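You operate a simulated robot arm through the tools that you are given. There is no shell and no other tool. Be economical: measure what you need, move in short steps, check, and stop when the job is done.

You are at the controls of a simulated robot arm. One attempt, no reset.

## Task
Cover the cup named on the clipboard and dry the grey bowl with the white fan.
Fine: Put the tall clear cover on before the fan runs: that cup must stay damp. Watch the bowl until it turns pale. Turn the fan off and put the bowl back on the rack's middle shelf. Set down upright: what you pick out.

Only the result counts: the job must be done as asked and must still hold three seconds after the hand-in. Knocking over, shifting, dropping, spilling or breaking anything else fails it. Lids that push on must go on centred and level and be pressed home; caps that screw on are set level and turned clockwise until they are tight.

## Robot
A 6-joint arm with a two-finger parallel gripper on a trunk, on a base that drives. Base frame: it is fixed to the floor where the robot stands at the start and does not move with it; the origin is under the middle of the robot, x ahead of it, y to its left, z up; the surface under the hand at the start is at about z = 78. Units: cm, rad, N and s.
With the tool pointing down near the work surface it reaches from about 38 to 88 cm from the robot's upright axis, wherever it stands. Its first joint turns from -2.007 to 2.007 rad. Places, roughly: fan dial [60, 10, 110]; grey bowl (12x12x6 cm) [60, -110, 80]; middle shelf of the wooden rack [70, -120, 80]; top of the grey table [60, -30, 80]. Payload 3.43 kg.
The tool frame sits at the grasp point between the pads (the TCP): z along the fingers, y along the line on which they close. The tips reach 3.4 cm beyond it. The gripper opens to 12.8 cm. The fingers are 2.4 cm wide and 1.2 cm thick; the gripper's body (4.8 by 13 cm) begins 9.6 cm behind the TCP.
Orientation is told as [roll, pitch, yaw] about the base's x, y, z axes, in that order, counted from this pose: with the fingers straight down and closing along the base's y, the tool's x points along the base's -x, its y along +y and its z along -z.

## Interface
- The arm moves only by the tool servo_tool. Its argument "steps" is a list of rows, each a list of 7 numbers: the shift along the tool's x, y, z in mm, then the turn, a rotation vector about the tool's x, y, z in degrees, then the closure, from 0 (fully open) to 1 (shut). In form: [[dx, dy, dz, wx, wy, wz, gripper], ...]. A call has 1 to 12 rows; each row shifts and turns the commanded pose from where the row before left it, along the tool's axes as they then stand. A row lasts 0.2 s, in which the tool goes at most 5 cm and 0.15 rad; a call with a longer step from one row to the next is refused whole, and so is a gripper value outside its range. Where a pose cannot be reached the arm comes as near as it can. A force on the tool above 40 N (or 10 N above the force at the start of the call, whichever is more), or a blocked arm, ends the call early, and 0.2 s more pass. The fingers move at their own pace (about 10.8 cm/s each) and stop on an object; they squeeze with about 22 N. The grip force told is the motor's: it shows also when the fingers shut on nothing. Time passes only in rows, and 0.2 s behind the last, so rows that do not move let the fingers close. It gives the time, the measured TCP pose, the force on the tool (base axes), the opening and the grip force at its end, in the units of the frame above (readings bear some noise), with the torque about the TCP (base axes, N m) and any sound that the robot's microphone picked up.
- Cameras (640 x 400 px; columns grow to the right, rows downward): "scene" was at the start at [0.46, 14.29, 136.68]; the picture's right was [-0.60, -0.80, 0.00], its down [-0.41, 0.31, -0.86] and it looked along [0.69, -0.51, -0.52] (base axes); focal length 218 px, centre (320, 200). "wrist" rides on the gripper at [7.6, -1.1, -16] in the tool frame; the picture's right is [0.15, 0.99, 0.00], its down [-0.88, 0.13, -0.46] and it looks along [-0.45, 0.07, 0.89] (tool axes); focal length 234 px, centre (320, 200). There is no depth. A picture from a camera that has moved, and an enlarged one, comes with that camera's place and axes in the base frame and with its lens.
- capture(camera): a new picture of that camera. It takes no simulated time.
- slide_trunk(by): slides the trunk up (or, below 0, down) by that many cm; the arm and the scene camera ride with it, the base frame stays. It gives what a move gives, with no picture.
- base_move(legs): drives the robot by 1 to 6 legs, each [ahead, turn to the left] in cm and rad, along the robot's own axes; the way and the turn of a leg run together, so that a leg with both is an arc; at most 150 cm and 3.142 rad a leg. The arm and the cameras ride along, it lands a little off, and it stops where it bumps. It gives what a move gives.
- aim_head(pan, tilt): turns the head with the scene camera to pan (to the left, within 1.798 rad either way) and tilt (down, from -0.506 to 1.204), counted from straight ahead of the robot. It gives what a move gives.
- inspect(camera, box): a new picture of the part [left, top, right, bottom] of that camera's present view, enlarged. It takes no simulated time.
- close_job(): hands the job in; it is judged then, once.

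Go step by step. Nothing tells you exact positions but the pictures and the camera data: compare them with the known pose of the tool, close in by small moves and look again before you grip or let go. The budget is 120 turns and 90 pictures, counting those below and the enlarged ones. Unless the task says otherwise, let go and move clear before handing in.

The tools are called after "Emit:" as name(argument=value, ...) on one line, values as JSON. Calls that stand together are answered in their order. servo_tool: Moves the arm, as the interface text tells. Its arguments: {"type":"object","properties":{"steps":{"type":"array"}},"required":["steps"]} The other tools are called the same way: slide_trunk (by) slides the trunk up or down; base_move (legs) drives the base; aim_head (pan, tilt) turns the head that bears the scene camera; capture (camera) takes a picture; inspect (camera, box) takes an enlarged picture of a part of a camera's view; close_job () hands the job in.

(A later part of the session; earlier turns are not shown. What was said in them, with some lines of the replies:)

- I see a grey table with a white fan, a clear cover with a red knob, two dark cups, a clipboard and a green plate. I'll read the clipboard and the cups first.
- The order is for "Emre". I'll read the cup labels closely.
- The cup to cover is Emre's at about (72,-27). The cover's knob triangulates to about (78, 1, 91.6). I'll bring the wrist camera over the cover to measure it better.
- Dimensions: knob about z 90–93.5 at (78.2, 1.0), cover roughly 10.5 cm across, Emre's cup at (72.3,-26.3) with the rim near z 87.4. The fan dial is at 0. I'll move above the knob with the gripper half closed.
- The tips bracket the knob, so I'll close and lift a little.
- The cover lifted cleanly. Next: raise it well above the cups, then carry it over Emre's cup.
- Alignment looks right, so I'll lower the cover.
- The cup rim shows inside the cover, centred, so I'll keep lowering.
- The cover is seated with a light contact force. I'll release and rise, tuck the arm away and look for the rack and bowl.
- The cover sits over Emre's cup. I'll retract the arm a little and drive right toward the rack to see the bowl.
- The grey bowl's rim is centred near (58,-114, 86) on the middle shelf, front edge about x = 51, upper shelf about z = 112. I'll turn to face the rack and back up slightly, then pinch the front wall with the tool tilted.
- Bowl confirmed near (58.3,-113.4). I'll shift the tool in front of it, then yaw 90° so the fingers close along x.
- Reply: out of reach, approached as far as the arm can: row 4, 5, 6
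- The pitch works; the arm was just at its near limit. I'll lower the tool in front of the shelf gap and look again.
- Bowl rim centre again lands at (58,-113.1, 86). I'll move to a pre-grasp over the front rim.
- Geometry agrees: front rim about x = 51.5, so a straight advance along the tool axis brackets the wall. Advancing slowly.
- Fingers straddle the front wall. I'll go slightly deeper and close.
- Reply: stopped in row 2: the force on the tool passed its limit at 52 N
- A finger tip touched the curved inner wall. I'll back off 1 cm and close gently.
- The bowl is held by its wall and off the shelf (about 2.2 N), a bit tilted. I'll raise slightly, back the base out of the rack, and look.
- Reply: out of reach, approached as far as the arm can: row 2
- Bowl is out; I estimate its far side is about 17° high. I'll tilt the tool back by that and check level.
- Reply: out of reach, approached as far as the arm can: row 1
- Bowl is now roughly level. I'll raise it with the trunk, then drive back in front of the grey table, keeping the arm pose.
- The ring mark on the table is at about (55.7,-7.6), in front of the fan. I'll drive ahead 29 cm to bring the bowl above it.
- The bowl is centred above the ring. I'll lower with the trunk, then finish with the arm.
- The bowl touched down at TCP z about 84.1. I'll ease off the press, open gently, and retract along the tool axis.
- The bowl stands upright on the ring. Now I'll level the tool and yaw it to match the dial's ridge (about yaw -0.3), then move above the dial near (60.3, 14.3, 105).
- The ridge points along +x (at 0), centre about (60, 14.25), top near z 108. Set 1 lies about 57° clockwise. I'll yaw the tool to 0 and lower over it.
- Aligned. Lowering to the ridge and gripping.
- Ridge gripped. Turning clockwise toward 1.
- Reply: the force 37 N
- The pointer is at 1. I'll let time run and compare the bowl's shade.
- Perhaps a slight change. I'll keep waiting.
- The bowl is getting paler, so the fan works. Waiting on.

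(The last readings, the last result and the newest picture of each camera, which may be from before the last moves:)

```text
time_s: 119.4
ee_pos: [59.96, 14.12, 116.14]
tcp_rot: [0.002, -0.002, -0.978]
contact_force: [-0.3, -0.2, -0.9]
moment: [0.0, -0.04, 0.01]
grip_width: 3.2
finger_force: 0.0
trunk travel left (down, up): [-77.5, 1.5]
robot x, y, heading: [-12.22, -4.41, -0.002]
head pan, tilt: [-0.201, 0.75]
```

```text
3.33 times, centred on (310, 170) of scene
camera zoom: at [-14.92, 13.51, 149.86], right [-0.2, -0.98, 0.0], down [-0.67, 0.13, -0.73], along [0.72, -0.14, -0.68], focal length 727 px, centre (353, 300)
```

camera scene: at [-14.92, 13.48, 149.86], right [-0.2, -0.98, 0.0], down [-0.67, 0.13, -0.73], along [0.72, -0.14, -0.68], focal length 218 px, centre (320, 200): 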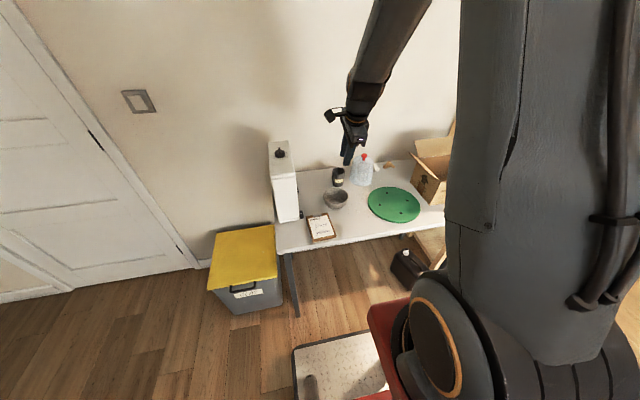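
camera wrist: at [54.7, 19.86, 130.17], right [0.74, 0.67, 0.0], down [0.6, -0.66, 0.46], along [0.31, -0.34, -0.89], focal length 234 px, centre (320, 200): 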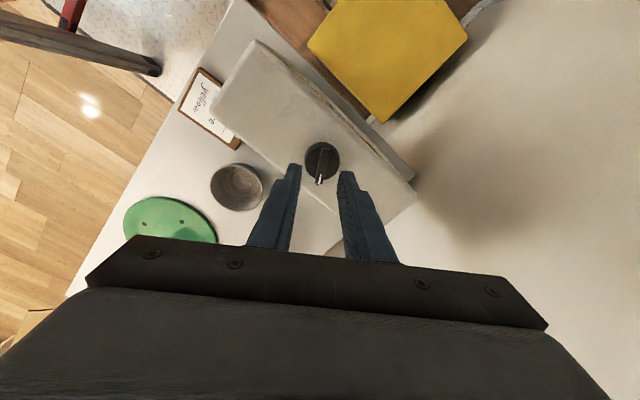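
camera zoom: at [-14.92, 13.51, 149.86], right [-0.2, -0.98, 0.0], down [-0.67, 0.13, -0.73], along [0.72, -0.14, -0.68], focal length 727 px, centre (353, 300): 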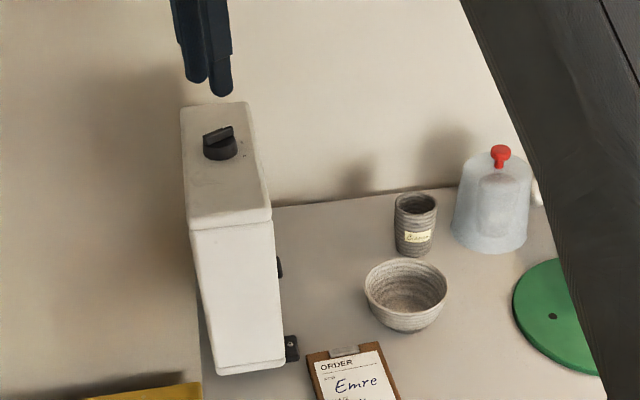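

Emit:
servo_tool(steps=[[0, 0, 0, 0, 0, 0, 0.75], [0, 0, 0, 0, 0, 0, 0.75], [0, 0, 0, 0, 0, 0, 0.75], [0, 0, 0, 0, 0, 0, 0.75], [0, 0, 0, 0, 0, 0, 0.75], [0, 0, 0, 0, 0, 0, 0.75], [0, 0, 0, 0, 0, 0, 0.75], [0, 0, 0, 0, 0, 0, 0.75], [0, 0, 0, 0, 0, 0, 0.75], [0, 0, 0, 0, 0, 0, 0.75], [0, 0, 0, 0, 0, 0, 0.75], [0, 0, 0, 0, 0, 0, 0.75]])

Emit:
servo_tool(steps=[[0, 0, 0, 0, 0, 0, 0.75], [0, 0, 0, 0, 0, 0, 0.75], [0, 0, 0, 0, 0, 0, 0.75], [0, 0, 0, 0, 0, 0, 0.75], [0, 0, 0, 0, 0, 0, 0.75], [0, 0, 0, 0, 0, 0, 0.75], [0, 0, 0, 0, 0, 0, 0.75], [0, 0, 0, 0, 0, 0, 0.75], [0, 0, 0, 0, 0, 0, 0.75], [0, 0, 0, 0, 0, 0, 0.75], [0, 0, 0, 0, 0, 0, 0.75], [0, 0, 0, 0, 0, 0, 0.75]])

Emit:
servo_tool(steps=[[0, 0, 0, 0, 0, 0, 0.75], [0, 0, 0, 0, 0, 0, 0.75], [0, 0, 0, 0, 0, 0, 0.75], [0, 0, 0, 0, 0, 0, 0.75], [0, 0, 0, 0, 0, 0, 0.75], [0, 0, 0, 0, 0, 0, 0.75], [0, 0, 0, 0, 0, 0, 0.75], [0, 0, 0, 0, 0, 0, 0.75], [0, 0, 0, 0, 0, 0, 0.75], [0, 0, 0, 0, 0, 0, 0.75], [0, 0, 0, 0, 0, 0, 0.75], [0, 0, 0, 0, 0, 0, 0.75]])

Emit:
servo_tool(steps=[[0, 0, 0, 0, 0, 0, 0.75], [0, 0, 0, 0, 0, 0, 0.75], [0, 0, 0, 0, 0, 0, 0.75], [0, 0, 0, 0, 0, 0, 0.75], [0, 0, 0, 0, 0, 0, 0.75], [0, 0, 0, 0, 0, 0, 0.75], [0, 0, 0, 0, 0, 0, 0.75], [0, 0, 0, 0, 0, 0, 0.75], [0, 0, 0, 0, 0, 0, 0.75], [0, 0, 0, 0, 0, 0, 0.75], [0, 0, 0, 0, 0, 0, 0.75], [0, 0, 0, 0, 0, 0, 0.75]])

Emit:
inspect(camera="scene", box=[250, 110, 370, 230])

```text
time_s: 122.0
ee_pos: [59.84, 14.23, 116.03]
tcp_rot: [0.002, -0.001, -0.978]
contact_force: [-0.1, 1.1, -0.4]
moment: [0.0, -0.02, -0.02]
grip_width: 3.19
finger_force: 0.1
trunk travel left (down, up): [-77.5, 1.5]
robot x, y, heading: [-12.07, -4.66, 0.0]
head pan, tilt: [-0.201, 0.75]
```

```text
time_s: 124.6
ee_pos: [59.96, 14.12, 116.14]
tcp_rot: [0.001, 0.0, -0.977]
contact_force: [0.4, -0.2, 0.2]
moment: [0.0, 0.0, -0.02]
grip_width: 3.19
finger_force: 0.1
trunk travel left (down, up): [-77.5, 1.5]
robot x, y, heading: [-12.38, -4.57, 0.002]
head pan, tilt: [-0.201, 0.75]
```

```text
time_s: 127.2
ee_pos: [59.9, 14.22, 116.13]
tcp_rot: [0.001, 0.001, -0.977]
contact_force: [0.4, 0.2, 0.8]
moment: [-0.03, -0.03, -0.01]
grip_width: 3.19
finger_force: 0.0
trunk travel left (down, up): [-77.5, 1.5]
robot x, y, heading: [-11.81, -4.66, 0.001]
head pan, tilt: [-0.201, 0.75]
```

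```text
time_s: 129.8
ee_pos: [59.89, 14.28, 116.12]
tcp_rot: [0.002, -0.003, -0.978]
contact_force: [-0.1, 0.0, -0.3]
moment: [0.02, 0.01, -0.03]
grip_width: 3.21
finger_force: 0.0
trunk travel left (down, up): [-77.5, 1.5]
robot x, y, heading: [-12.3, -4.84, 0.004]
head pan, tilt: [-0.201, 0.75]
```

```text
3.33 times, centred on (310, 170) of scene
camera zoom: at [-14.92, 13.51, 149.86], right [-0.2, -0.98, 0.0], down [-0.67, 0.13, -0.73], along [0.72, -0.14, -0.68], focal length 727 px, centre (353, 300)
```

zoom: 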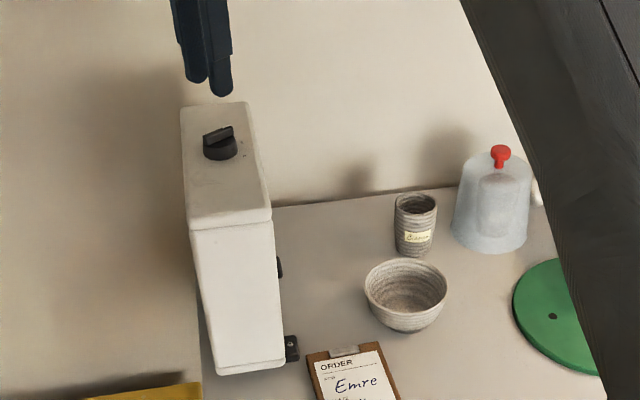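

Hard to tell whether it has levelled off; one more batch of waiting with a close-up.

Emit:
inspect(camera="scene", box=[305, 175, 345, 215])

Emit:
servo_tool(steps=[[0, 0, 0, 0, 0, 0, 0.75], [0, 0, 0, 0, 0, 0, 0.75], [0, 0, 0, 0, 0, 0, 0.75], [0, 0, 0, 0, 0, 0, 0.75], [0, 0, 0, 0, 0, 0, 0.75], [0, 0, 0, 0, 0, 0, 0.75], [0, 0, 0, 0, 0, 0, 0.75], [0, 0, 0, 0, 0, 0, 0.75], [0, 0, 0, 0, 0, 0, 0.75], [0, 0, 0, 0, 0, 0, 0.75], [0, 0, 0, 0, 0, 0, 0.75], [0, 0, 0, 0, 0, 0, 0.75]])

Emit:
servo_tool(steps=[[0, 0, 0, 0, 0, 0, 0.75], [0, 0, 0, 0, 0, 0, 0.75], [0, 0, 0, 0, 0, 0, 0.75], [0, 0, 0, 0, 0, 0, 0.75], [0, 0, 0, 0, 0, 0, 0.75], [0, 0, 0, 0, 0, 0, 0.75], [0, 0, 0, 0, 0, 0, 0.75], [0, 0, 0, 0, 0, 0, 0.75], [0, 0, 0, 0, 0, 0, 0.75], [0, 0, 0, 0, 0, 0, 0.75], [0, 0, 0, 0, 0, 0, 0.75], [0, 0, 0, 0, 0, 0, 0.75]])

Emit:
servo_tool(steps=[[0, 0, 0, 0, 0, 0, 0.75], [0, 0, 0, 0, 0, 0, 0.75], [0, 0, 0, 0, 0, 0, 0.75], [0, 0, 0, 0, 0, 0, 0.75], [0, 0, 0, 0, 0, 0, 0.75], [0, 0, 0, 0, 0, 0, 0.75], [0, 0, 0, 0, 0, 0, 0.75], [0, 0, 0, 0, 0, 0, 0.75], [0, 0, 0, 0, 0, 0, 0.75], [0, 0, 0, 0, 0, 0, 0.75], [0, 0, 0, 0, 0, 0, 0.75], [0, 0, 0, 0, 0, 0, 0.75]])

Emit:
servo_tool(steps=[[0, 0, 0, 0, 0, 0, 0.75], [0, 0, 0, 0, 0, 0, 0.75], [0, 0, 0, 0, 0, 0, 0.75], [0, 0, 0, 0, 0, 0, 0.75], [0, 0, 0, 0, 0, 0, 0.75], [0, 0, 0, 0, 0, 0, 0.75], [0, 0, 0, 0, 0, 0, 0.75], [0, 0, 0, 0, 0, 0, 0.75], [0, 0, 0, 0, 0, 0, 0.75], [0, 0, 0, 0, 0, 0, 0.75], [0, 0, 0, 0, 0, 0, 0.75], [0, 0, 0, 0, 0, 0, 0.75]])

Emit:
inspect(camera="scene", box=[305, 175, 345, 215])

```text
10.00 times, centred on (325, 195) of scene
camera zoom: at [-14.92, 13.51, 149.86], right [-0.2, -0.98, 0.0], down [-0.67, 0.13, -0.73], along [0.72, -0.14, -0.68], focal length 2180 px, centre (270, 250)
```

zoom: 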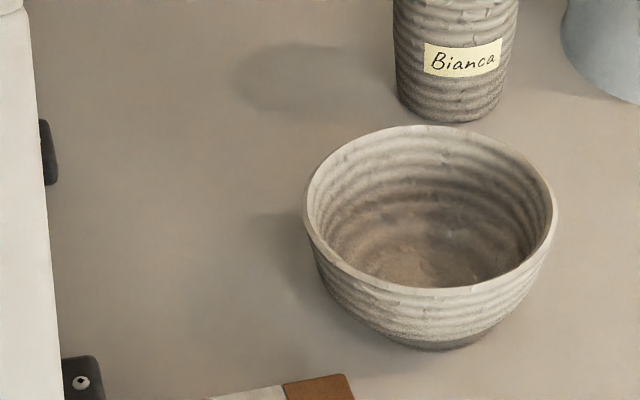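

```text
time_s: 132.4
ee_pos: [59.78, 14.32, 116.09]
tcp_rot: [0.001, -0.001, -0.978]
contact_force: [-0.1, -0.7, -0.2]
moment: [-0.01, -0.02, 0.02]
grip_width: 3.19
finger_force: 0.0
trunk travel left (down, up): [-77.5, 1.5]
robot x, y, heading: [-11.85, -4.62, 0.006]
head pan, tilt: [-0.201, 0.75]
```

```text
time_s: 135.0
ee_pos: [59.86, 14.16, 116.18]
tcp_rot: [0.003, -0.002, -0.978]
contact_force: [-0.6, 0.1, -0.6]
moment: [0.0, 0.03, 0.03]
grip_width: 3.21
finger_force: 0.1
trunk travel left (down, up): [-77.5, 1.5]
robot x, y, heading: [-11.93, -4.9, 0.003]
head pan, tilt: [-0.201, 0.75]
```

```text
time_s: 137.6
ee_pos: [59.95, 14.18, 116.1]
tcp_rot: [0.003, -0.003, -0.976]
contact_force: [0.2, 0.5, 0.4]
moment: [0.0, 0.0, 0.0]
grip_width: 3.22
finger_force: 0.0
trunk travel left (down, up): [-77.5, 1.5]
robot x, y, heading: [-11.86, -4.26, 0.009]
head pan, tilt: [-0.201, 0.75]
```

```text
time_s: 140.2
ee_pos: [59.93, 14.27, 116.14]
tcp_rot: [0.002, -0.002, -0.978]
contact_force: [-0.2, 0.2, -0.4]
moment: [0.0, 0.01, 0.02]
grip_width: 3.2
finger_force: 0.0
trunk travel left (down, up): [-77.5, 1.5]
robot x, y, heading: [-11.93, -4.29, 0.004]
head pan, tilt: [-0.201, 0.75]
```

```text
10.00 times, centred on (325, 195) of scene
camera zoom: at [-14.92, 13.51, 149.86], right [-0.2, -0.98, 0.0], down [-0.67, 0.13, -0.73], along [0.72, -0.14, -0.68], focal length 2180 px, centre (270, 250)
```

zoom: 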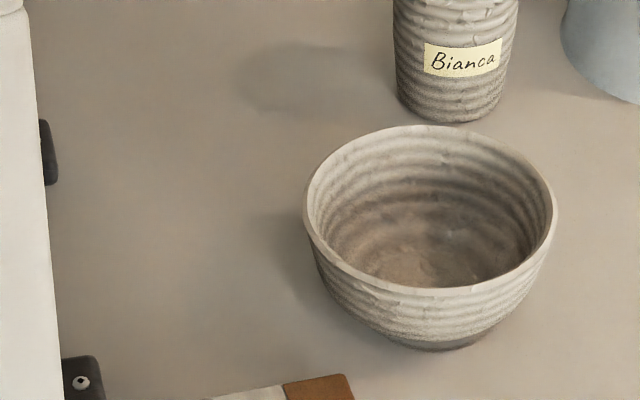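

The bowl is pale and no longer changing: dry. Now gripping the dial again and turning it counter-clockwise back to 0.

Emit:
servo_tool(steps=[[0, 2, 30, 0, 0, 0, 0.75], [0, 0, 20, 0, 0, 0, 0.75], [0, 0, 15, 0, 0, 0, 0.75], [0, 0, 0, 0, 0, 0, 0.85], [0, 0, 0, 0, 0, 0, 0.9], [0, 0, 0, 0, 0, 0, 1], [0, 0, 0, 0, 0, 0, 1]])

Emit:
servo_tool(steps=[[0, 0, 0, 0, 0, -7, 1], [0, 0, 0, 0, 0, -7, 1], [0, 0, 0, 0, 0, -7, 1], [0, 0, 0, 0, 0, -7, 1], [0, 0, 0, 0, 0, -7, 1], [0, 0, 0, 0, 0, -7, 1], [0, 0, 0, 0, 0, -7, 1], [0, 0, 0, 0, 0, -7.5, 1], [0, 0, 0, 0, 0, 0, 1]])

```text
time_s: 141.8
ee_pos: [60.27, 14.27, 109.6]
tcp_rot: [0.002, -0.001, -0.978]
contact_force: [1.3, 1.5, -2.5]
moment: [-0.08, -0.03, -0.04]
grip_width: 0.89
finger_force: 43.0
trunk travel left (down, up): [-77.5, 1.5]
robot x, y, heading: [-11.93, -4.12, 0.0]
head pan, tilt: [-0.201, 0.75]
```

```text
time_s: 143.8
ee_pos: [60.16, 14.02, 109.55]
tcp_rot: [-0.002, -0.003, 0.009]
contact_force: [10.3, -5.1, 2.6]
moment: [-0.18, -0.42, -0.11]
grip_width: 0.87
finger_force: 42.9
trunk travel left (down, up): [-77.5, 1.5]
robot x, y, heading: [-12.21, -4.55, 0.001]
head pan, tilt: [-0.201, 0.75]
```

Emit:
servo_tool(steps=[[0, 0, 0, 0, 0, 0, 0.85], [0, 0, 0, 0, 0, 0, 0.75], [0, 0, -15, 0, 0, 0, 0.75], [0, 0, -25, 0, 0, 0, 0.75], [0, 0, 0, 0, 0, 0, 0.75]])

Emit:
inspect(camera="wrist", box=[220, 80, 420, 240])

```text
time_s: 145.0
ee_pos: [60.07, 14.15, 113.82]
tcp_rot: [-0.001, -0.004, 0.009]
contact_force: [-0.3, 0.8, 0.7]
moment: [0.02, 0.0, 0.02]
grip_width: 3.2
finger_force: 0.1
trunk travel left (down, up): [-77.5, 1.5]
robot x, y, heading: [-11.95, -4.44, 0.005]
head pan, tilt: [-0.201, 0.75]
```

```text
2.50 times, centred on (320, 160) of wrist
camera zoom: at [52.49, 13.03, 129.69], right [-0.15, 0.99, 0.0], down [0.88, 0.14, 0.46], along [0.45, 0.07, -0.89], focal length 585 px, centre (320, 300)
```

zoom: 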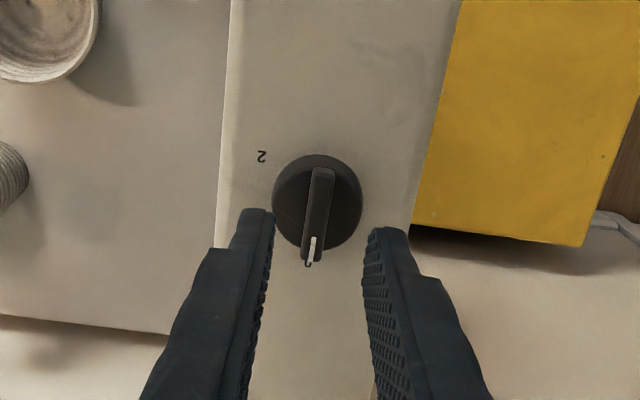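

The dial is back at 0. Returning to the bowl: clear the fan, yaw 90° and tilt as before.

Emit:
servo_tool(steps=[[0, 0, -30, 0, 0, 0, 0.75], [22, -38, 0, 0, 0, 0, 0.75], [22, -38, 0, 0, 0, 0, 0.75], [22, -38, 0, 0, 0, 0, 0.75], [22, -38, 0, 0, 0, 0, 0.75], [22, -38, 0, 0, 0, 0, 0.75], [10, -38, 0, 0, 0, 0, 0.75], [0, 0, 0, 0, 0, 8.2, 0.75], [0, 0, 0, 0, 0, 8.2, 0.75], [0, 0, 0, 0, 0, 8.2, 0.75], [0, 0, 0, 0, 0, 8.2, 0.75], [0, 0, 0, 0, 0, 8.2, 0.75]])

Emit:
servo_tool(steps=[[0, 0, 0, 0, 0, 8.2, 0.75], [0, 0, 0, 0, 0, 8.2, 0.75], [0, 0, 0, 0, 0, 8.2, 0.75], [0, 0, 0, 0, 0, 8.2, 0.75], [0, 0, 0, 0, 0, 8.2, 0.75], [0, 0, 0, 0, 0, 8.2, 0.75], [0, 0, 0, -8.3, 0, 0, 0.7], [0, 0, 0, -8.3, 0, 0, 0.7], [0, 0, 0, 0, 0, 0, 0.7]])

```text
time_s: 147.6
ee_pos: [48.18, -8.45, 116.61]
tcp_rot: [0.002, -0.003, -0.709]
contact_force: [0.2, -0.2, -0.1]
moment: [-0.04, 0.01, -0.02]
grip_width: 3.19
finger_force: 0.2
trunk travel left (down, up): [-77.5, 1.5]
robot x, y, heading: [-12.11, -4.45, 0.002]
head pan, tilt: [-0.201, 0.75]
```

```text
time_s: 149.6
ee_pos: [48.41, -8.66, 116.58]
tcp_rot: [0.296, -0.002, -1.567]
contact_force: [-0.2, -1.0, 0.3]
moment: [0.01, -0.01, 0.03]
grip_width: 3.83
finger_force: 0.0
trunk travel left (down, up): [-77.5, 1.5]
robot x, y, heading: [-12.24, -4.2, 0.003]
head pan, tilt: [-0.201, 0.75]
```

Emit:
slide_trunk(by=-24)

Emit:
servo_tool(steps=[[2, -6, -2, 0, 0, 0, 0.7], [0, 0, 15, 0, 0, 0, 0.75], [0, 0, 0, 0, 0, 0, 0.75]])

Emit:
capture(camera="wrist")

Emit:
inspect(camera="scene", box=[300, 110, 380, 190])

```text
time_s: 152.1
ee_pos: [48.26, -8.69, 92.6]
tcp_rot: [0.294, -0.002, -1.565]
contact_force: [0.1, 0.7, 0.2]
moment: [-0.01, 0.03, 0.03]
grip_width: 3.83
finger_force: 0.1
trunk travel left (down, up): [-53.5, 25.5]
robot x, y, heading: [-12.06, -4.44, 0.002]
head pan, tilt: [-0.201, 0.75]
```

```text
time_s: 152.9
ee_pos: [48.09, -8.35, 91.27]
tcp_rot: [0.293, -0.003, -1.567]
contact_force: [0.0, -0.6, 0.3]
moment: [-0.01, -0.03, -0.01]
grip_width: 3.21
finger_force: 0.0
trunk travel left (down, up): [-53.5, 25.5]
robot x, y, heading: [-11.9, -4.51, -0.0]
head pan, tilt: [-0.201, 0.75]
```

```text
16 pictures are left
camera wrist: at [42.37, -0.83, 106.24], right [0.95, 0.15, 0.29], down [0.0, -0.88, 0.47], along [0.32, -0.45, -0.83], focal length 234 px, centre (320, 200)
```

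wrist: 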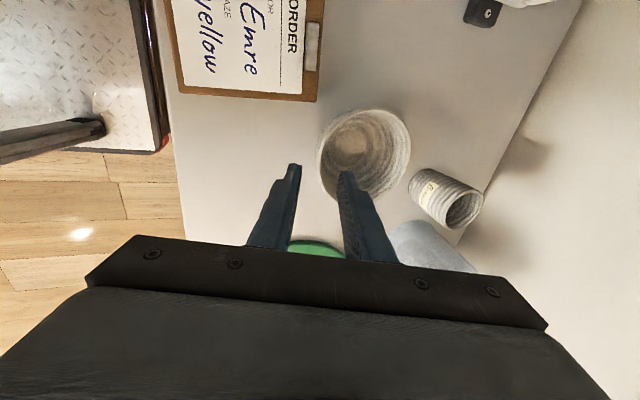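

```text
5.00 times, centred on (340, 150) of scene
camera zoom: at [-8.25, 13.52, 125.87], right [-0.2, -0.98, 0.0], down [-0.67, 0.13, -0.73], along [0.72, -0.14, -0.68], focal length 1090 px, centre (220, 450)
```

zoom: 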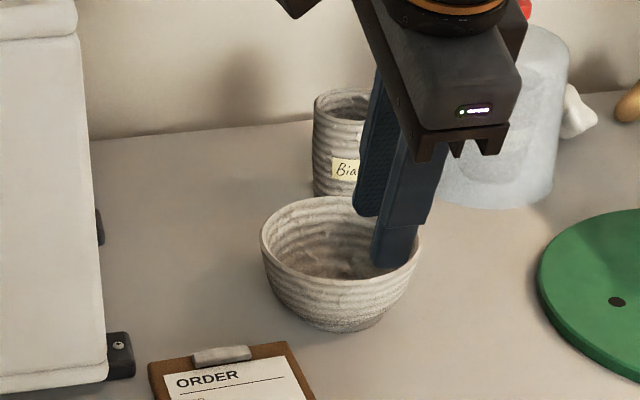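

Everything is as I left it, so I'll advance to the previous grasp pose and close.

Emit:
servo_tool(steps=[[0, -2, 25, 0, 0, 0, 0.76], [0, 0, 20, 0, 0, 0, 0.77], [0, 0, 15, 0, 0, 0, 0.78], [0, 0, 12, 0, 0, 0, 0.78], [0, 0, 0, 0, 0, 0, 0.78]])

Emit:
inspect(camera="wrist", box=[240, 80, 440, 240])

```text
time_s: 154.1
ee_pos: [50.01, -8.25, 84.19]
tcp_rot: [0.293, -0.002, -1.566]
contact_force: [0.1, -0.3, 0.4]
moment: [-0.02, -0.01, 0.03]
grip_width: 2.81
finger_force: 0.0
trunk travel left (down, up): [-53.5, 25.5]
robot x, y, heading: [-12.03, -4.36, -0.0]
head pan, tilt: [-0.201, 0.75]
```

```text
2.50 times, centred on (340, 160) of wrist
camera zoom: at [44.32, -0.74, 99.21], right [0.95, 0.15, 0.29], down [0.0, -0.88, 0.47], along [0.32, -0.45, -0.83], focal length 585 px, centre (270, 300)
```

zoom: 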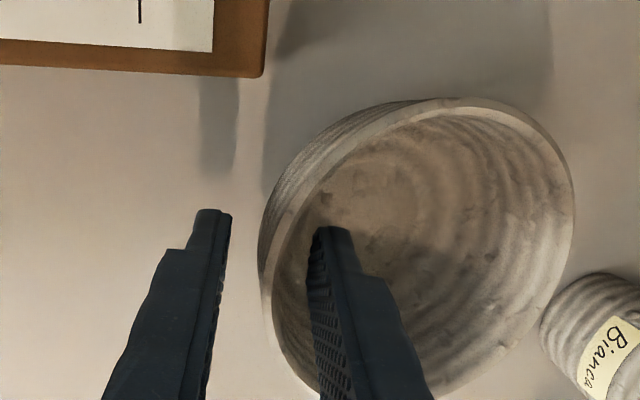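

Emit:
servo_tool(steps=[[0, 0, 0, 0, 0, 0, 0.85], [0, 0, 0, 0, 0, 0, 0.9], [0, 0, 0, 0, 0, 0, 0.95], [0, 0, 0, 0, 0, 0, 1], [0, 0, 0, 0, 0, 0, 1], [0, 0, 0, 0, 0, 0, 1]])

Emit:
slide_trunk(by=3)

Emit:
inspect(camera="scene", box=[300, 110, 380, 190])

```text
time_s: 155.5
ee_pos: [50.02, -8.25, 84.25]
tcp_rot: [0.294, -0.002, -1.566]
contact_force: [0.3, 0.7, -0.7]
moment: [-0.01, 0.11, -0.01]
grip_width: 0.65
finger_force: 21.8
trunk travel left (down, up): [-53.5, 25.5]
robot x, y, heading: [-12.17, -4.54, -0.001]
head pan, tilt: [-0.201, 0.75]
```

```text
time_s: 156.2
ee_pos: [49.92, -8.48, 87.06]
tcp_rot: [0.293, -0.001, -1.567]
contact_force: [0.3, 0.5, -1.9]
moment: [0.02, 0.13, 0.0]
grip_width: 0.67
finger_force: 22.1
trunk travel left (down, up): [-56.5, 22.5]
robot x, y, heading: [-12.02, -4.37, 0.002]
head pan, tilt: [-0.201, 0.75]
```

```text
5.00 times, centred on (340, 150) of scene
camera zoom: at [-9.08, 13.52, 128.87], right [-0.2, -0.98, 0.0], down [-0.67, 0.13, -0.73], along [0.72, -0.14, -0.68], focal length 1090 px, centre (220, 450)
```

zoom: 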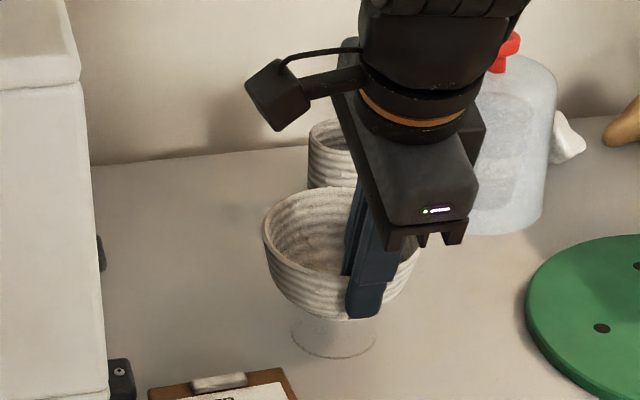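

Bowl held level. I'll raise it, back away, and drive over to the rack.

Emit:
slide_trunk(by=11)

Emit:
base_move(legs=[[-29.5, 0], [0, -1.571], [104.5, 0], [0, 1.571]])

Emit:
servo_tool(steps=[[0, 0, 0, -2.6, 0, 0, 1], [0, 0, 0, -2.6, 0, 0, 1], [0, 0, 0, 0, 0, 0, 1]])

Emit:
aim_head(pan=-0.2, tilt=0.6)

Emit:
capture(camera="scene")

```text
time_s: 157.7
ee_pos: [49.98, -8.46, 98.13]
tcp_rot: [0.293, -0.002, -1.565]
contact_force: [-0.5, -0.5, -3.3]
moment: [0.0, 0.12, 0.02]
grip_width: 0.67
finger_force: 21.9
trunk travel left (down, up): [-67.5, 11.5]
robot x, y, heading: [-12.03, -4.62, 0.007]
head pan, tilt: [-0.201, 0.75]
```

```text
time_s: 172.3
ee_pos: [20.29, -112.01, 98.28]
tcp_rot: [0.293, -0.002, -1.568]
contact_force: [0.4, 0.6, -1.7]
moment: [0.04, 0.15, -0.01]
grip_width: 0.63
finger_force: 21.6
trunk travel left (down, up): [-67.5, 11.5]
robot x, y, heading: [-41.53, -108.08, 0.007]
head pan, tilt: [-0.201, 0.75]
```

```text
time_s: 173.1
ee_pos: [20.38, -112.01, 98.14]
tcp_rot: [0.384, -0.003, -1.567]
contact_force: [-1.0, 0.2, -1.9]
moment: [0.04, 0.15, 0.02]
grip_width: 0.66
finger_force: 22.5
trunk travel left (down, up): [-67.5, 11.5]
robot x, y, heading: [-41.7, -108.21, 0.004]
head pan, tilt: [-0.201, 0.75]
```

```text
time_s: 173.8
ee_pos: [20.31, -111.88, 98.24]
tcp_rot: [0.385, -0.002, -1.568]
contact_force: [-0.1, 0.4, -3.0]
moment: [0.04, 0.12, 0.0]
grip_width: 0.66
finger_force: 21.5
trunk travel left (down, up): [-67.5, 11.5]
robot x, y, heading: [-41.84, -108.0, 0.002]
head pan, tilt: [-0.201, 0.6]
```

```text
12 pictures are left
camera scene: at [-41.12, -90.04, 141.15], right [-0.2, -0.98, 0.0], down [-0.55, 0.11, -0.82], along [0.81, -0.16, -0.57], focal length 218 px, centre (320, 200)
```

scene: 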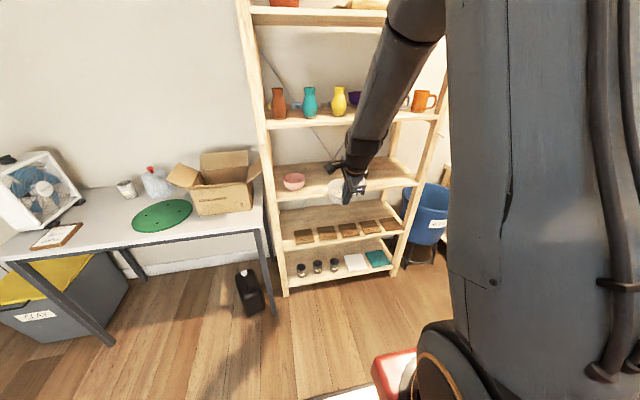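

Next I'll shift 1.6 cm right, lower to just above shelf height, and drive partway in to check clearance.

Emit:
servo_tool(steps=[[-8, 0, 0, 0, 0, 0, 1], [-8, 0, 0, 0, 0, 0, 1], [0, 0, 0, 0, 0, 0, 1]])

Emit:
slide_trunk(by=-8.7)

Emit:
base_move(legs=[[18, 0]])

Emit:
inspect(camera="scene", box=[240, 60, 460, 240])

Emit:
capture(camera="wrist")

```text
time_s: 174.6
ee_pos: [20.32, -113.71, 98.21]
tcp_rot: [0.383, -0.002, -1.567]
contact_force: [0.8, 0.5, -2.0]
moment: [0.0, 0.15, -0.01]
grip_width: 0.61
finger_force: 22.3
trunk travel left (down, up): [-67.5, 11.5]
robot x, y, heading: [-41.82, -107.9, 0.001]
head pan, tilt: [-0.201, 0.6]
```

```text
time_s: 175.8
ee_pos: [20.39, -113.34, 89.47]
tcp_rot: [0.384, -0.002, -1.569]
contact_force: [0.0, 0.0, -2.1]
moment: [0.01, 0.17, -0.03]
grip_width: 0.65
finger_force: 22.3
trunk travel left (down, up): [-58.8, 20.2]
robot x, y, heading: [-41.72, -108.06, 0.006]
head pan, tilt: [-0.201, 0.6]
```

```text
time_s: 177.3
ee_pos: [38.41, -113.34, 89.42]
tcp_rot: [0.383, -0.002, -1.569]
contact_force: [0.7, 0.0, -1.9]
moment: [0.03, 0.15, -0.01]
grip_width: 0.66
finger_force: 21.8
trunk travel left (down, up): [-58.8, 20.2]
robot x, y, heading: [-23.65, -108.04, 0.002]
head pan, tilt: [-0.201, 0.6]
```

```text
2.22 times, centred on (350, 150) of scene
camera zoom: at [-20.69, -89.97, 132.45], right [-0.2, -0.98, 0.0], down [-0.55, 0.11, -0.83], along [0.81, -0.16, -0.56], focal length 484 px, centre (253, 311)
```

zoom: 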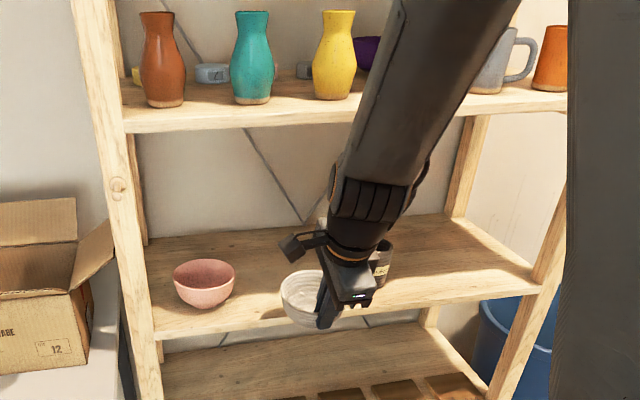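

```text
10 pictures are left
camera wrist: at [31.37, -105.91, 103.97], right [0.92, 0.15, 0.37], down [-0.05, -0.88, 0.47], along [0.4, -0.45, -0.8], focal length 234 px, centre (320, 200)
```

wrist: 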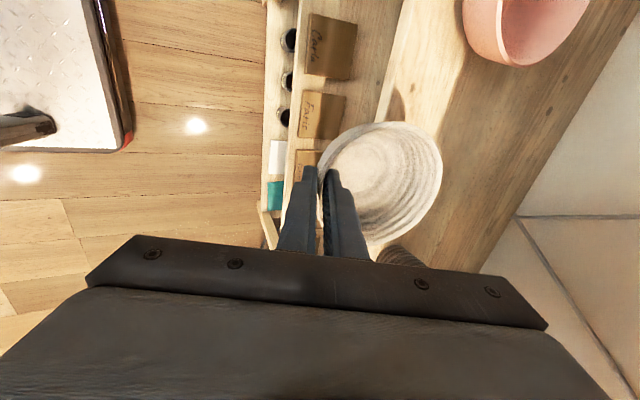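

Clearances look fine: shelf top about z 80.5, bowl bottom about 83. Driving in the remaining 12.4 cm.

Emit:
base_move(legs=[[12.6, 0]])

Emit:
inspect(camera="scene", box=[260, 90, 440, 240])

```text
time_s: 178.6
ee_pos: [51.02, -113.45, 89.57]
tcp_rot: [0.384, -0.002, -1.567]
contact_force: [0.7, -0.8, -1.9]
moment: [-0.04, 0.12, 0.01]
grip_width: 0.68
finger_force: 22.1
trunk travel left (down, up): [-58.8, 20.2]
robot x, y, heading: [-11.06, -107.73, 0.0]
head pan, tilt: [-0.201, 0.6]
```

```text
2.67 times, centred on (350, 165) of scene
camera zoom: at [-8.1, -89.95, 132.45], right [-0.2, -0.98, 0.0], down [-0.55, 0.11, -0.83], along [0.81, -0.16, -0.56], focal length 581 px, centre (240, 293)
```

zoom: 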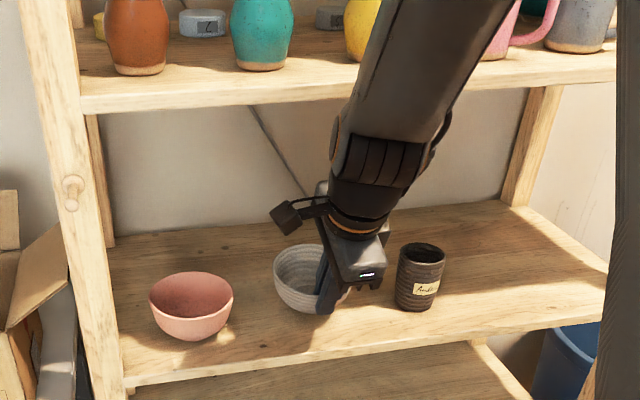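

Emit:
servo_tool(steps=[[0, -2.6, 6.5, 0, 0, 0, 1], [0, -2.6, 6.5, 0, 0, 0, 1], [0, -2.6, 6.5, 0, 0, 0, 1], [0, -0.8, 1.9, 0, 0, 0, 1], [0, -0.8, 1.9, 0, 0, 0, 1], [0, 0, 0, 0, 0, 0, 1]])

Emit:
servo_tool(steps=[[0, -0.8, 1.9, 0, 0, 0, 1], [0, 0, 0, 0, 0, 0, 1]])

Emit:
servo_tool(steps=[[0, -0.8, 1.9, 0, 0, 0, 1], [0, 0, 0, 0, 0, 0, 1]])

```text
time_s: 180.0
ee_pos: [51.04, -113.43, 87.17]
tcp_rot: [0.385, -0.001, -1.567]
contact_force: [1.7, 2.3, 30.8]
moment: [-0.12, -1.07, 0.01]
grip_width: 0.84
finger_force: 22.0
trunk travel left (down, up): [-58.8, 20.2]
robot x, y, heading: [-11.08, -107.89, -0.002]
head pan, tilt: [-0.201, 0.6]
```

```text
time_s: 180.6
ee_pos: [50.94, -113.57, 86.92]
tcp_rot: [0.387, -0.002, -1.569]
contact_force: [-3.3, 1.8, 34.3]
moment: [-0.12, -1.1, 0.05]
grip_width: 1.06
finger_force: 22.1
trunk travel left (down, up): [-58.8, 20.2]
robot x, y, heading: [-11.57, -107.97, 0.004]
head pan, tilt: [-0.201, 0.6]
```

```text
time_s: 181.0
ee_pos: [51.27, -113.47, 87.16]
tcp_rot: [0.395, -0.003, -1.567]
contact_force: [4.2, 5.7, 28.4]
moment: [0.12, -1.11, 0.21]
grip_width: 0.7
finger_force: 22.0
trunk travel left (down, up): [-58.8, 20.2]
robot x, y, heading: [-10.97, -107.81, 0.002]
head pan, tilt: [-0.201, 0.6]
stopped in row 1: the force on the tool passed its limit at 47 N (the readings are from after the stop); the commanded pose is now the measured one
```

Already in contact. I'll ease up 2 mm and look.

Emit:
servo_tool(steps=[[0, 0.8, -1.9, 0, 0, 0, 1], [0, 0.4, -1, 0, 0, 0, 1], [0, 0, 0, 0, 0, 0, 1]])

Emit:
inspect(camera="scene", box=[300, 150, 400, 220])

Emit:
inspect(camera="wrist", box=[240, 80, 480, 240])

```text
time_s: 181.8
ee_pos: [51.03, -113.61, 87.05]
tcp_rot: [0.386, -0.003, -1.567]
contact_force: [12.0, 5.6, 20.0]
moment: [0.1, -1.18, 0.23]
grip_width: 0.74
finger_force: 22.3
trunk travel left (down, up): [-58.8, 20.2]
robot x, y, heading: [-10.72, -107.77, 0.003]
head pan, tilt: [-0.201, 0.6]
```

```text
5.71 times, centred on (350, 185) of scene
camera zoom: at [-8.13, -89.91, 132.45], right [-0.2, -0.98, 0.0], down [-0.55, 0.11, -0.83], along [0.81, -0.16, -0.56], focal length 1246 px, centre (149, 286)
```

zoom: 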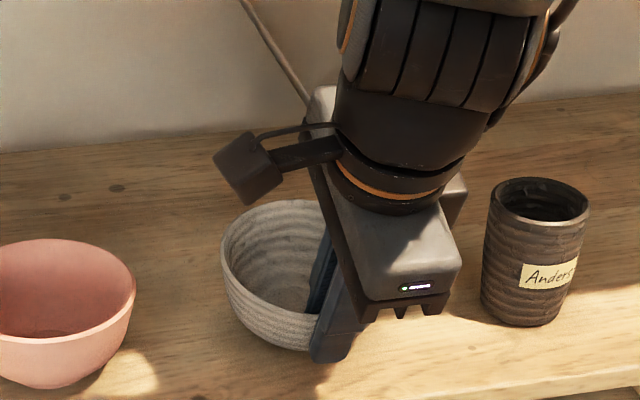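

```text
2.50 times, centred on (360, 160) of wrist
camera zoom: at [43.95, -106.03, 101.53], right [0.92, 0.15, 0.37], down [-0.05, -0.88, 0.47], along [0.4, -0.45, -0.8], focal length 585 px, centre (220, 300)
```

zoom: 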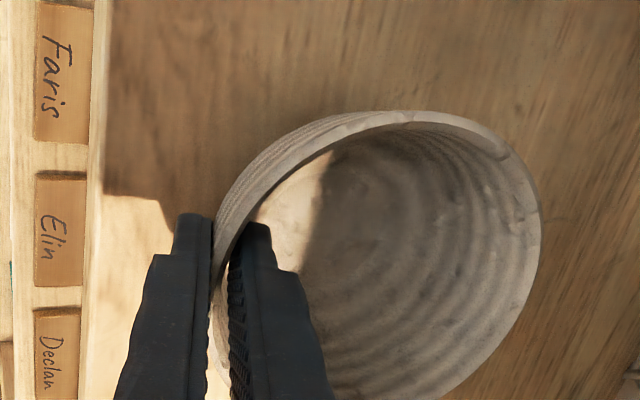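

Emit:
servo_tool(steps=[[0, 0.4, -1, 0, 0, 0, 1], [0, 0.4, -1, 0, 0, 0, 1], [0, 0, 0, 0, 0, 0, 1]])

```text
time_s: 182.6
ee_pos: [50.8, -113.53, 87.19]
tcp_rot: [0.383, 0.001, -1.57]
contact_force: [3.7, -3.1, 7.8]
moment: [-0.21, -0.48, -0.07]
grip_width: 0.66
finger_force: 22.0
trunk travel left (down, up): [-58.8, 20.2]
robot x, y, heading: [-11.1, -107.97, 0.002]
head pan, tilt: [-0.201, 0.6]
```

Now a light 8 N contact. Releasing gently in small steps, then backing out along the tool axis.

Emit:
servo_tool(steps=[[0, 0, 0, 0, 0, 0, 0.945], [0, 0, 0, 0, 0, 0, 0.93], [0, 0, 0, 0, 0, 0, 0.91], [0, 0, 0, 0, 0, 0, 0.88], [0, 0, 0, 0, 0, 0, 0.84], [0, 0, 0, 0, 0, 0, 0.8], [0, 0, 0, 0, 0, 0, 0.78]])

Emit:
inspect(camera="wrist", box=[240, 80, 480, 240])

```text
time_s: 184.2
ee_pos: [51.01, -113.52, 87.28]
tcp_rot: [0.384, -0.002, -1.569]
contact_force: [0.9, 0.0, 0.2]
moment: [-0.02, -0.01, 0.0]
grip_width: 2.83
finger_force: 0.0
trunk travel left (down, up): [-58.8, 20.2]
robot x, y, heading: [-11.21, -107.81, 0.002]
head pan, tilt: [-0.201, 0.6]
```

```text
2.50 times, centred on (360, 160) of wrist
camera zoom: at [43.92, -106.0, 101.71], right [0.92, 0.15, 0.37], down [-0.05, -0.88, 0.47], along [0.4, -0.45, -0.8], focal length 585 px, centre (220, 300)
```

zoom: 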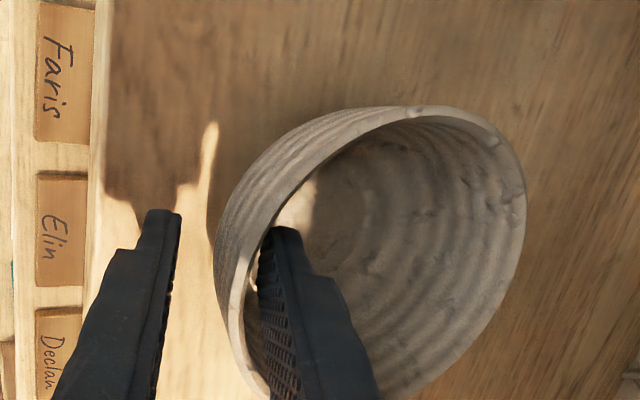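

Emit:
servo_tool(steps=[[0, 4, 0, 0, 0, 0, 0.78], [0, 1, -12, 0, 0, 0, 0.77], [0, 1, -15, 0, 0, 0, 0.75], [0, 1, -20, 0, 0, 0, 0.75], [0, 0, -15, 0, 0, 0, 0.75], [0, 0, 0, 0, 0, 0, 0.75]])

Emit:
base_move(legs=[[-25, 0]])

Emit:
capture(camera="scene")

Emit:
capture(camera="wrist")

```text
time_s: 185.6
ee_pos: [49.31, -113.49, 93.31]
tcp_rot: [0.384, -0.002, -1.568]
contact_force: [0.2, 0.1, 0.9]
moment: [0.01, -0.02, -0.03]
grip_width: 3.2
finger_force: 0.0
trunk travel left (down, up): [-58.8, 20.2]
robot x, y, heading: [-11.19, -107.81, 0.003]
head pan, tilt: [-0.201, 0.6]
```

```text
time_s: 187.4
ee_pos: [24.38, -113.44, 93.25]
tcp_rot: [0.385, -0.001, -1.57]
contact_force: [0.3, -0.4, -0.3]
moment: [0.01, 0.0, 0.0]
grip_width: 3.19
finger_force: 0.1
trunk travel left (down, up): [-58.8, 20.2]
robot x, y, heading: [-36.14, -108.06, 0.005]
head pan, tilt: [-0.201, 0.6]
```

```text
5 pictures are left
camera scene: at [-33.04, -89.99, 132.45], right [-0.2, -0.98, 0.0], down [-0.55, 0.11, -0.83], along [0.81, -0.16, -0.56], focal length 218 px, centre (320, 200)
```

scene: 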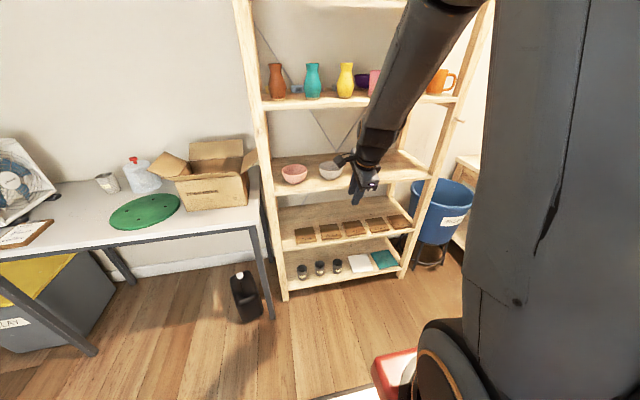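

```text
4 pictures are left
camera wrist: at [17.38, -105.95, 107.72], right [0.92, 0.15, 0.37], down [-0.05, -0.88, 0.47], along [0.4, -0.45, -0.8], focal length 234 px, centre (320, 200)
```

wrist: 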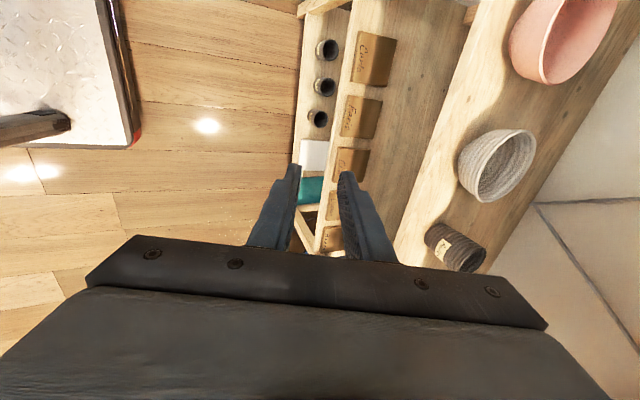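

The bowl stands on the middle shelf between its neighbours. A final close check of the bowl and table.

Emit:
inspect(camera="scene", box=[270, 140, 390, 215])

Emit:
inspect(camera="scene", box=[0, 120, 200, 250])

```text
5.33 times, centred on (330, 178) of scene
camera zoom: at [-33.04, -89.99, 132.45], right [-0.2, -0.98, 0.0], down [-0.55, 0.11, -0.83], along [0.81, -0.16, -0.56], focal length 1163 px, centre (267, 320)
```

zoom: 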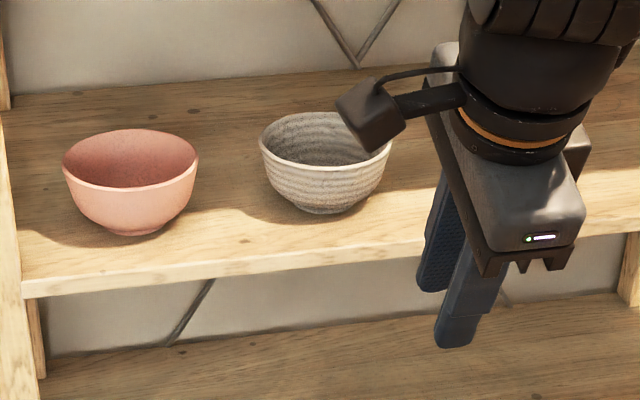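

```text
3.08 times, centred on (100, 185) of scene
camera zoom: at [-33.04, -89.99, 132.45], right [-0.2, -0.98, 0.0], down [-0.55, 0.11, -0.83], along [0.81, -0.16, -0.56], focal length 671 px, centre (997, 246)
```

zoom: 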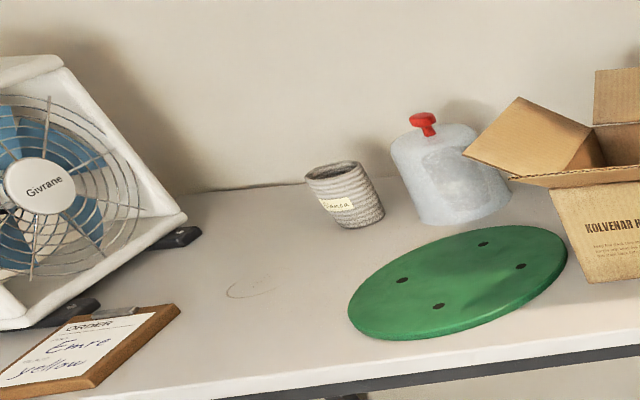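

Bowl pale, upright on the middle shelf; the fan is off and still; the cover is on Emre's cup. Handing in.

Emit:
close_job()

```text
The job is handed in.
```

The job is handed in, and the final pictures show each part done:

- **Emre's cup:** it stayed under the tall clear cover, which I put on before the fan ran.
- **Grey bowl:** I dried it until it turned pale and stopped changing. It now stands upright on the rack's middle shelf.
- **White fan:** the dial is back at 0 and the blades are still.
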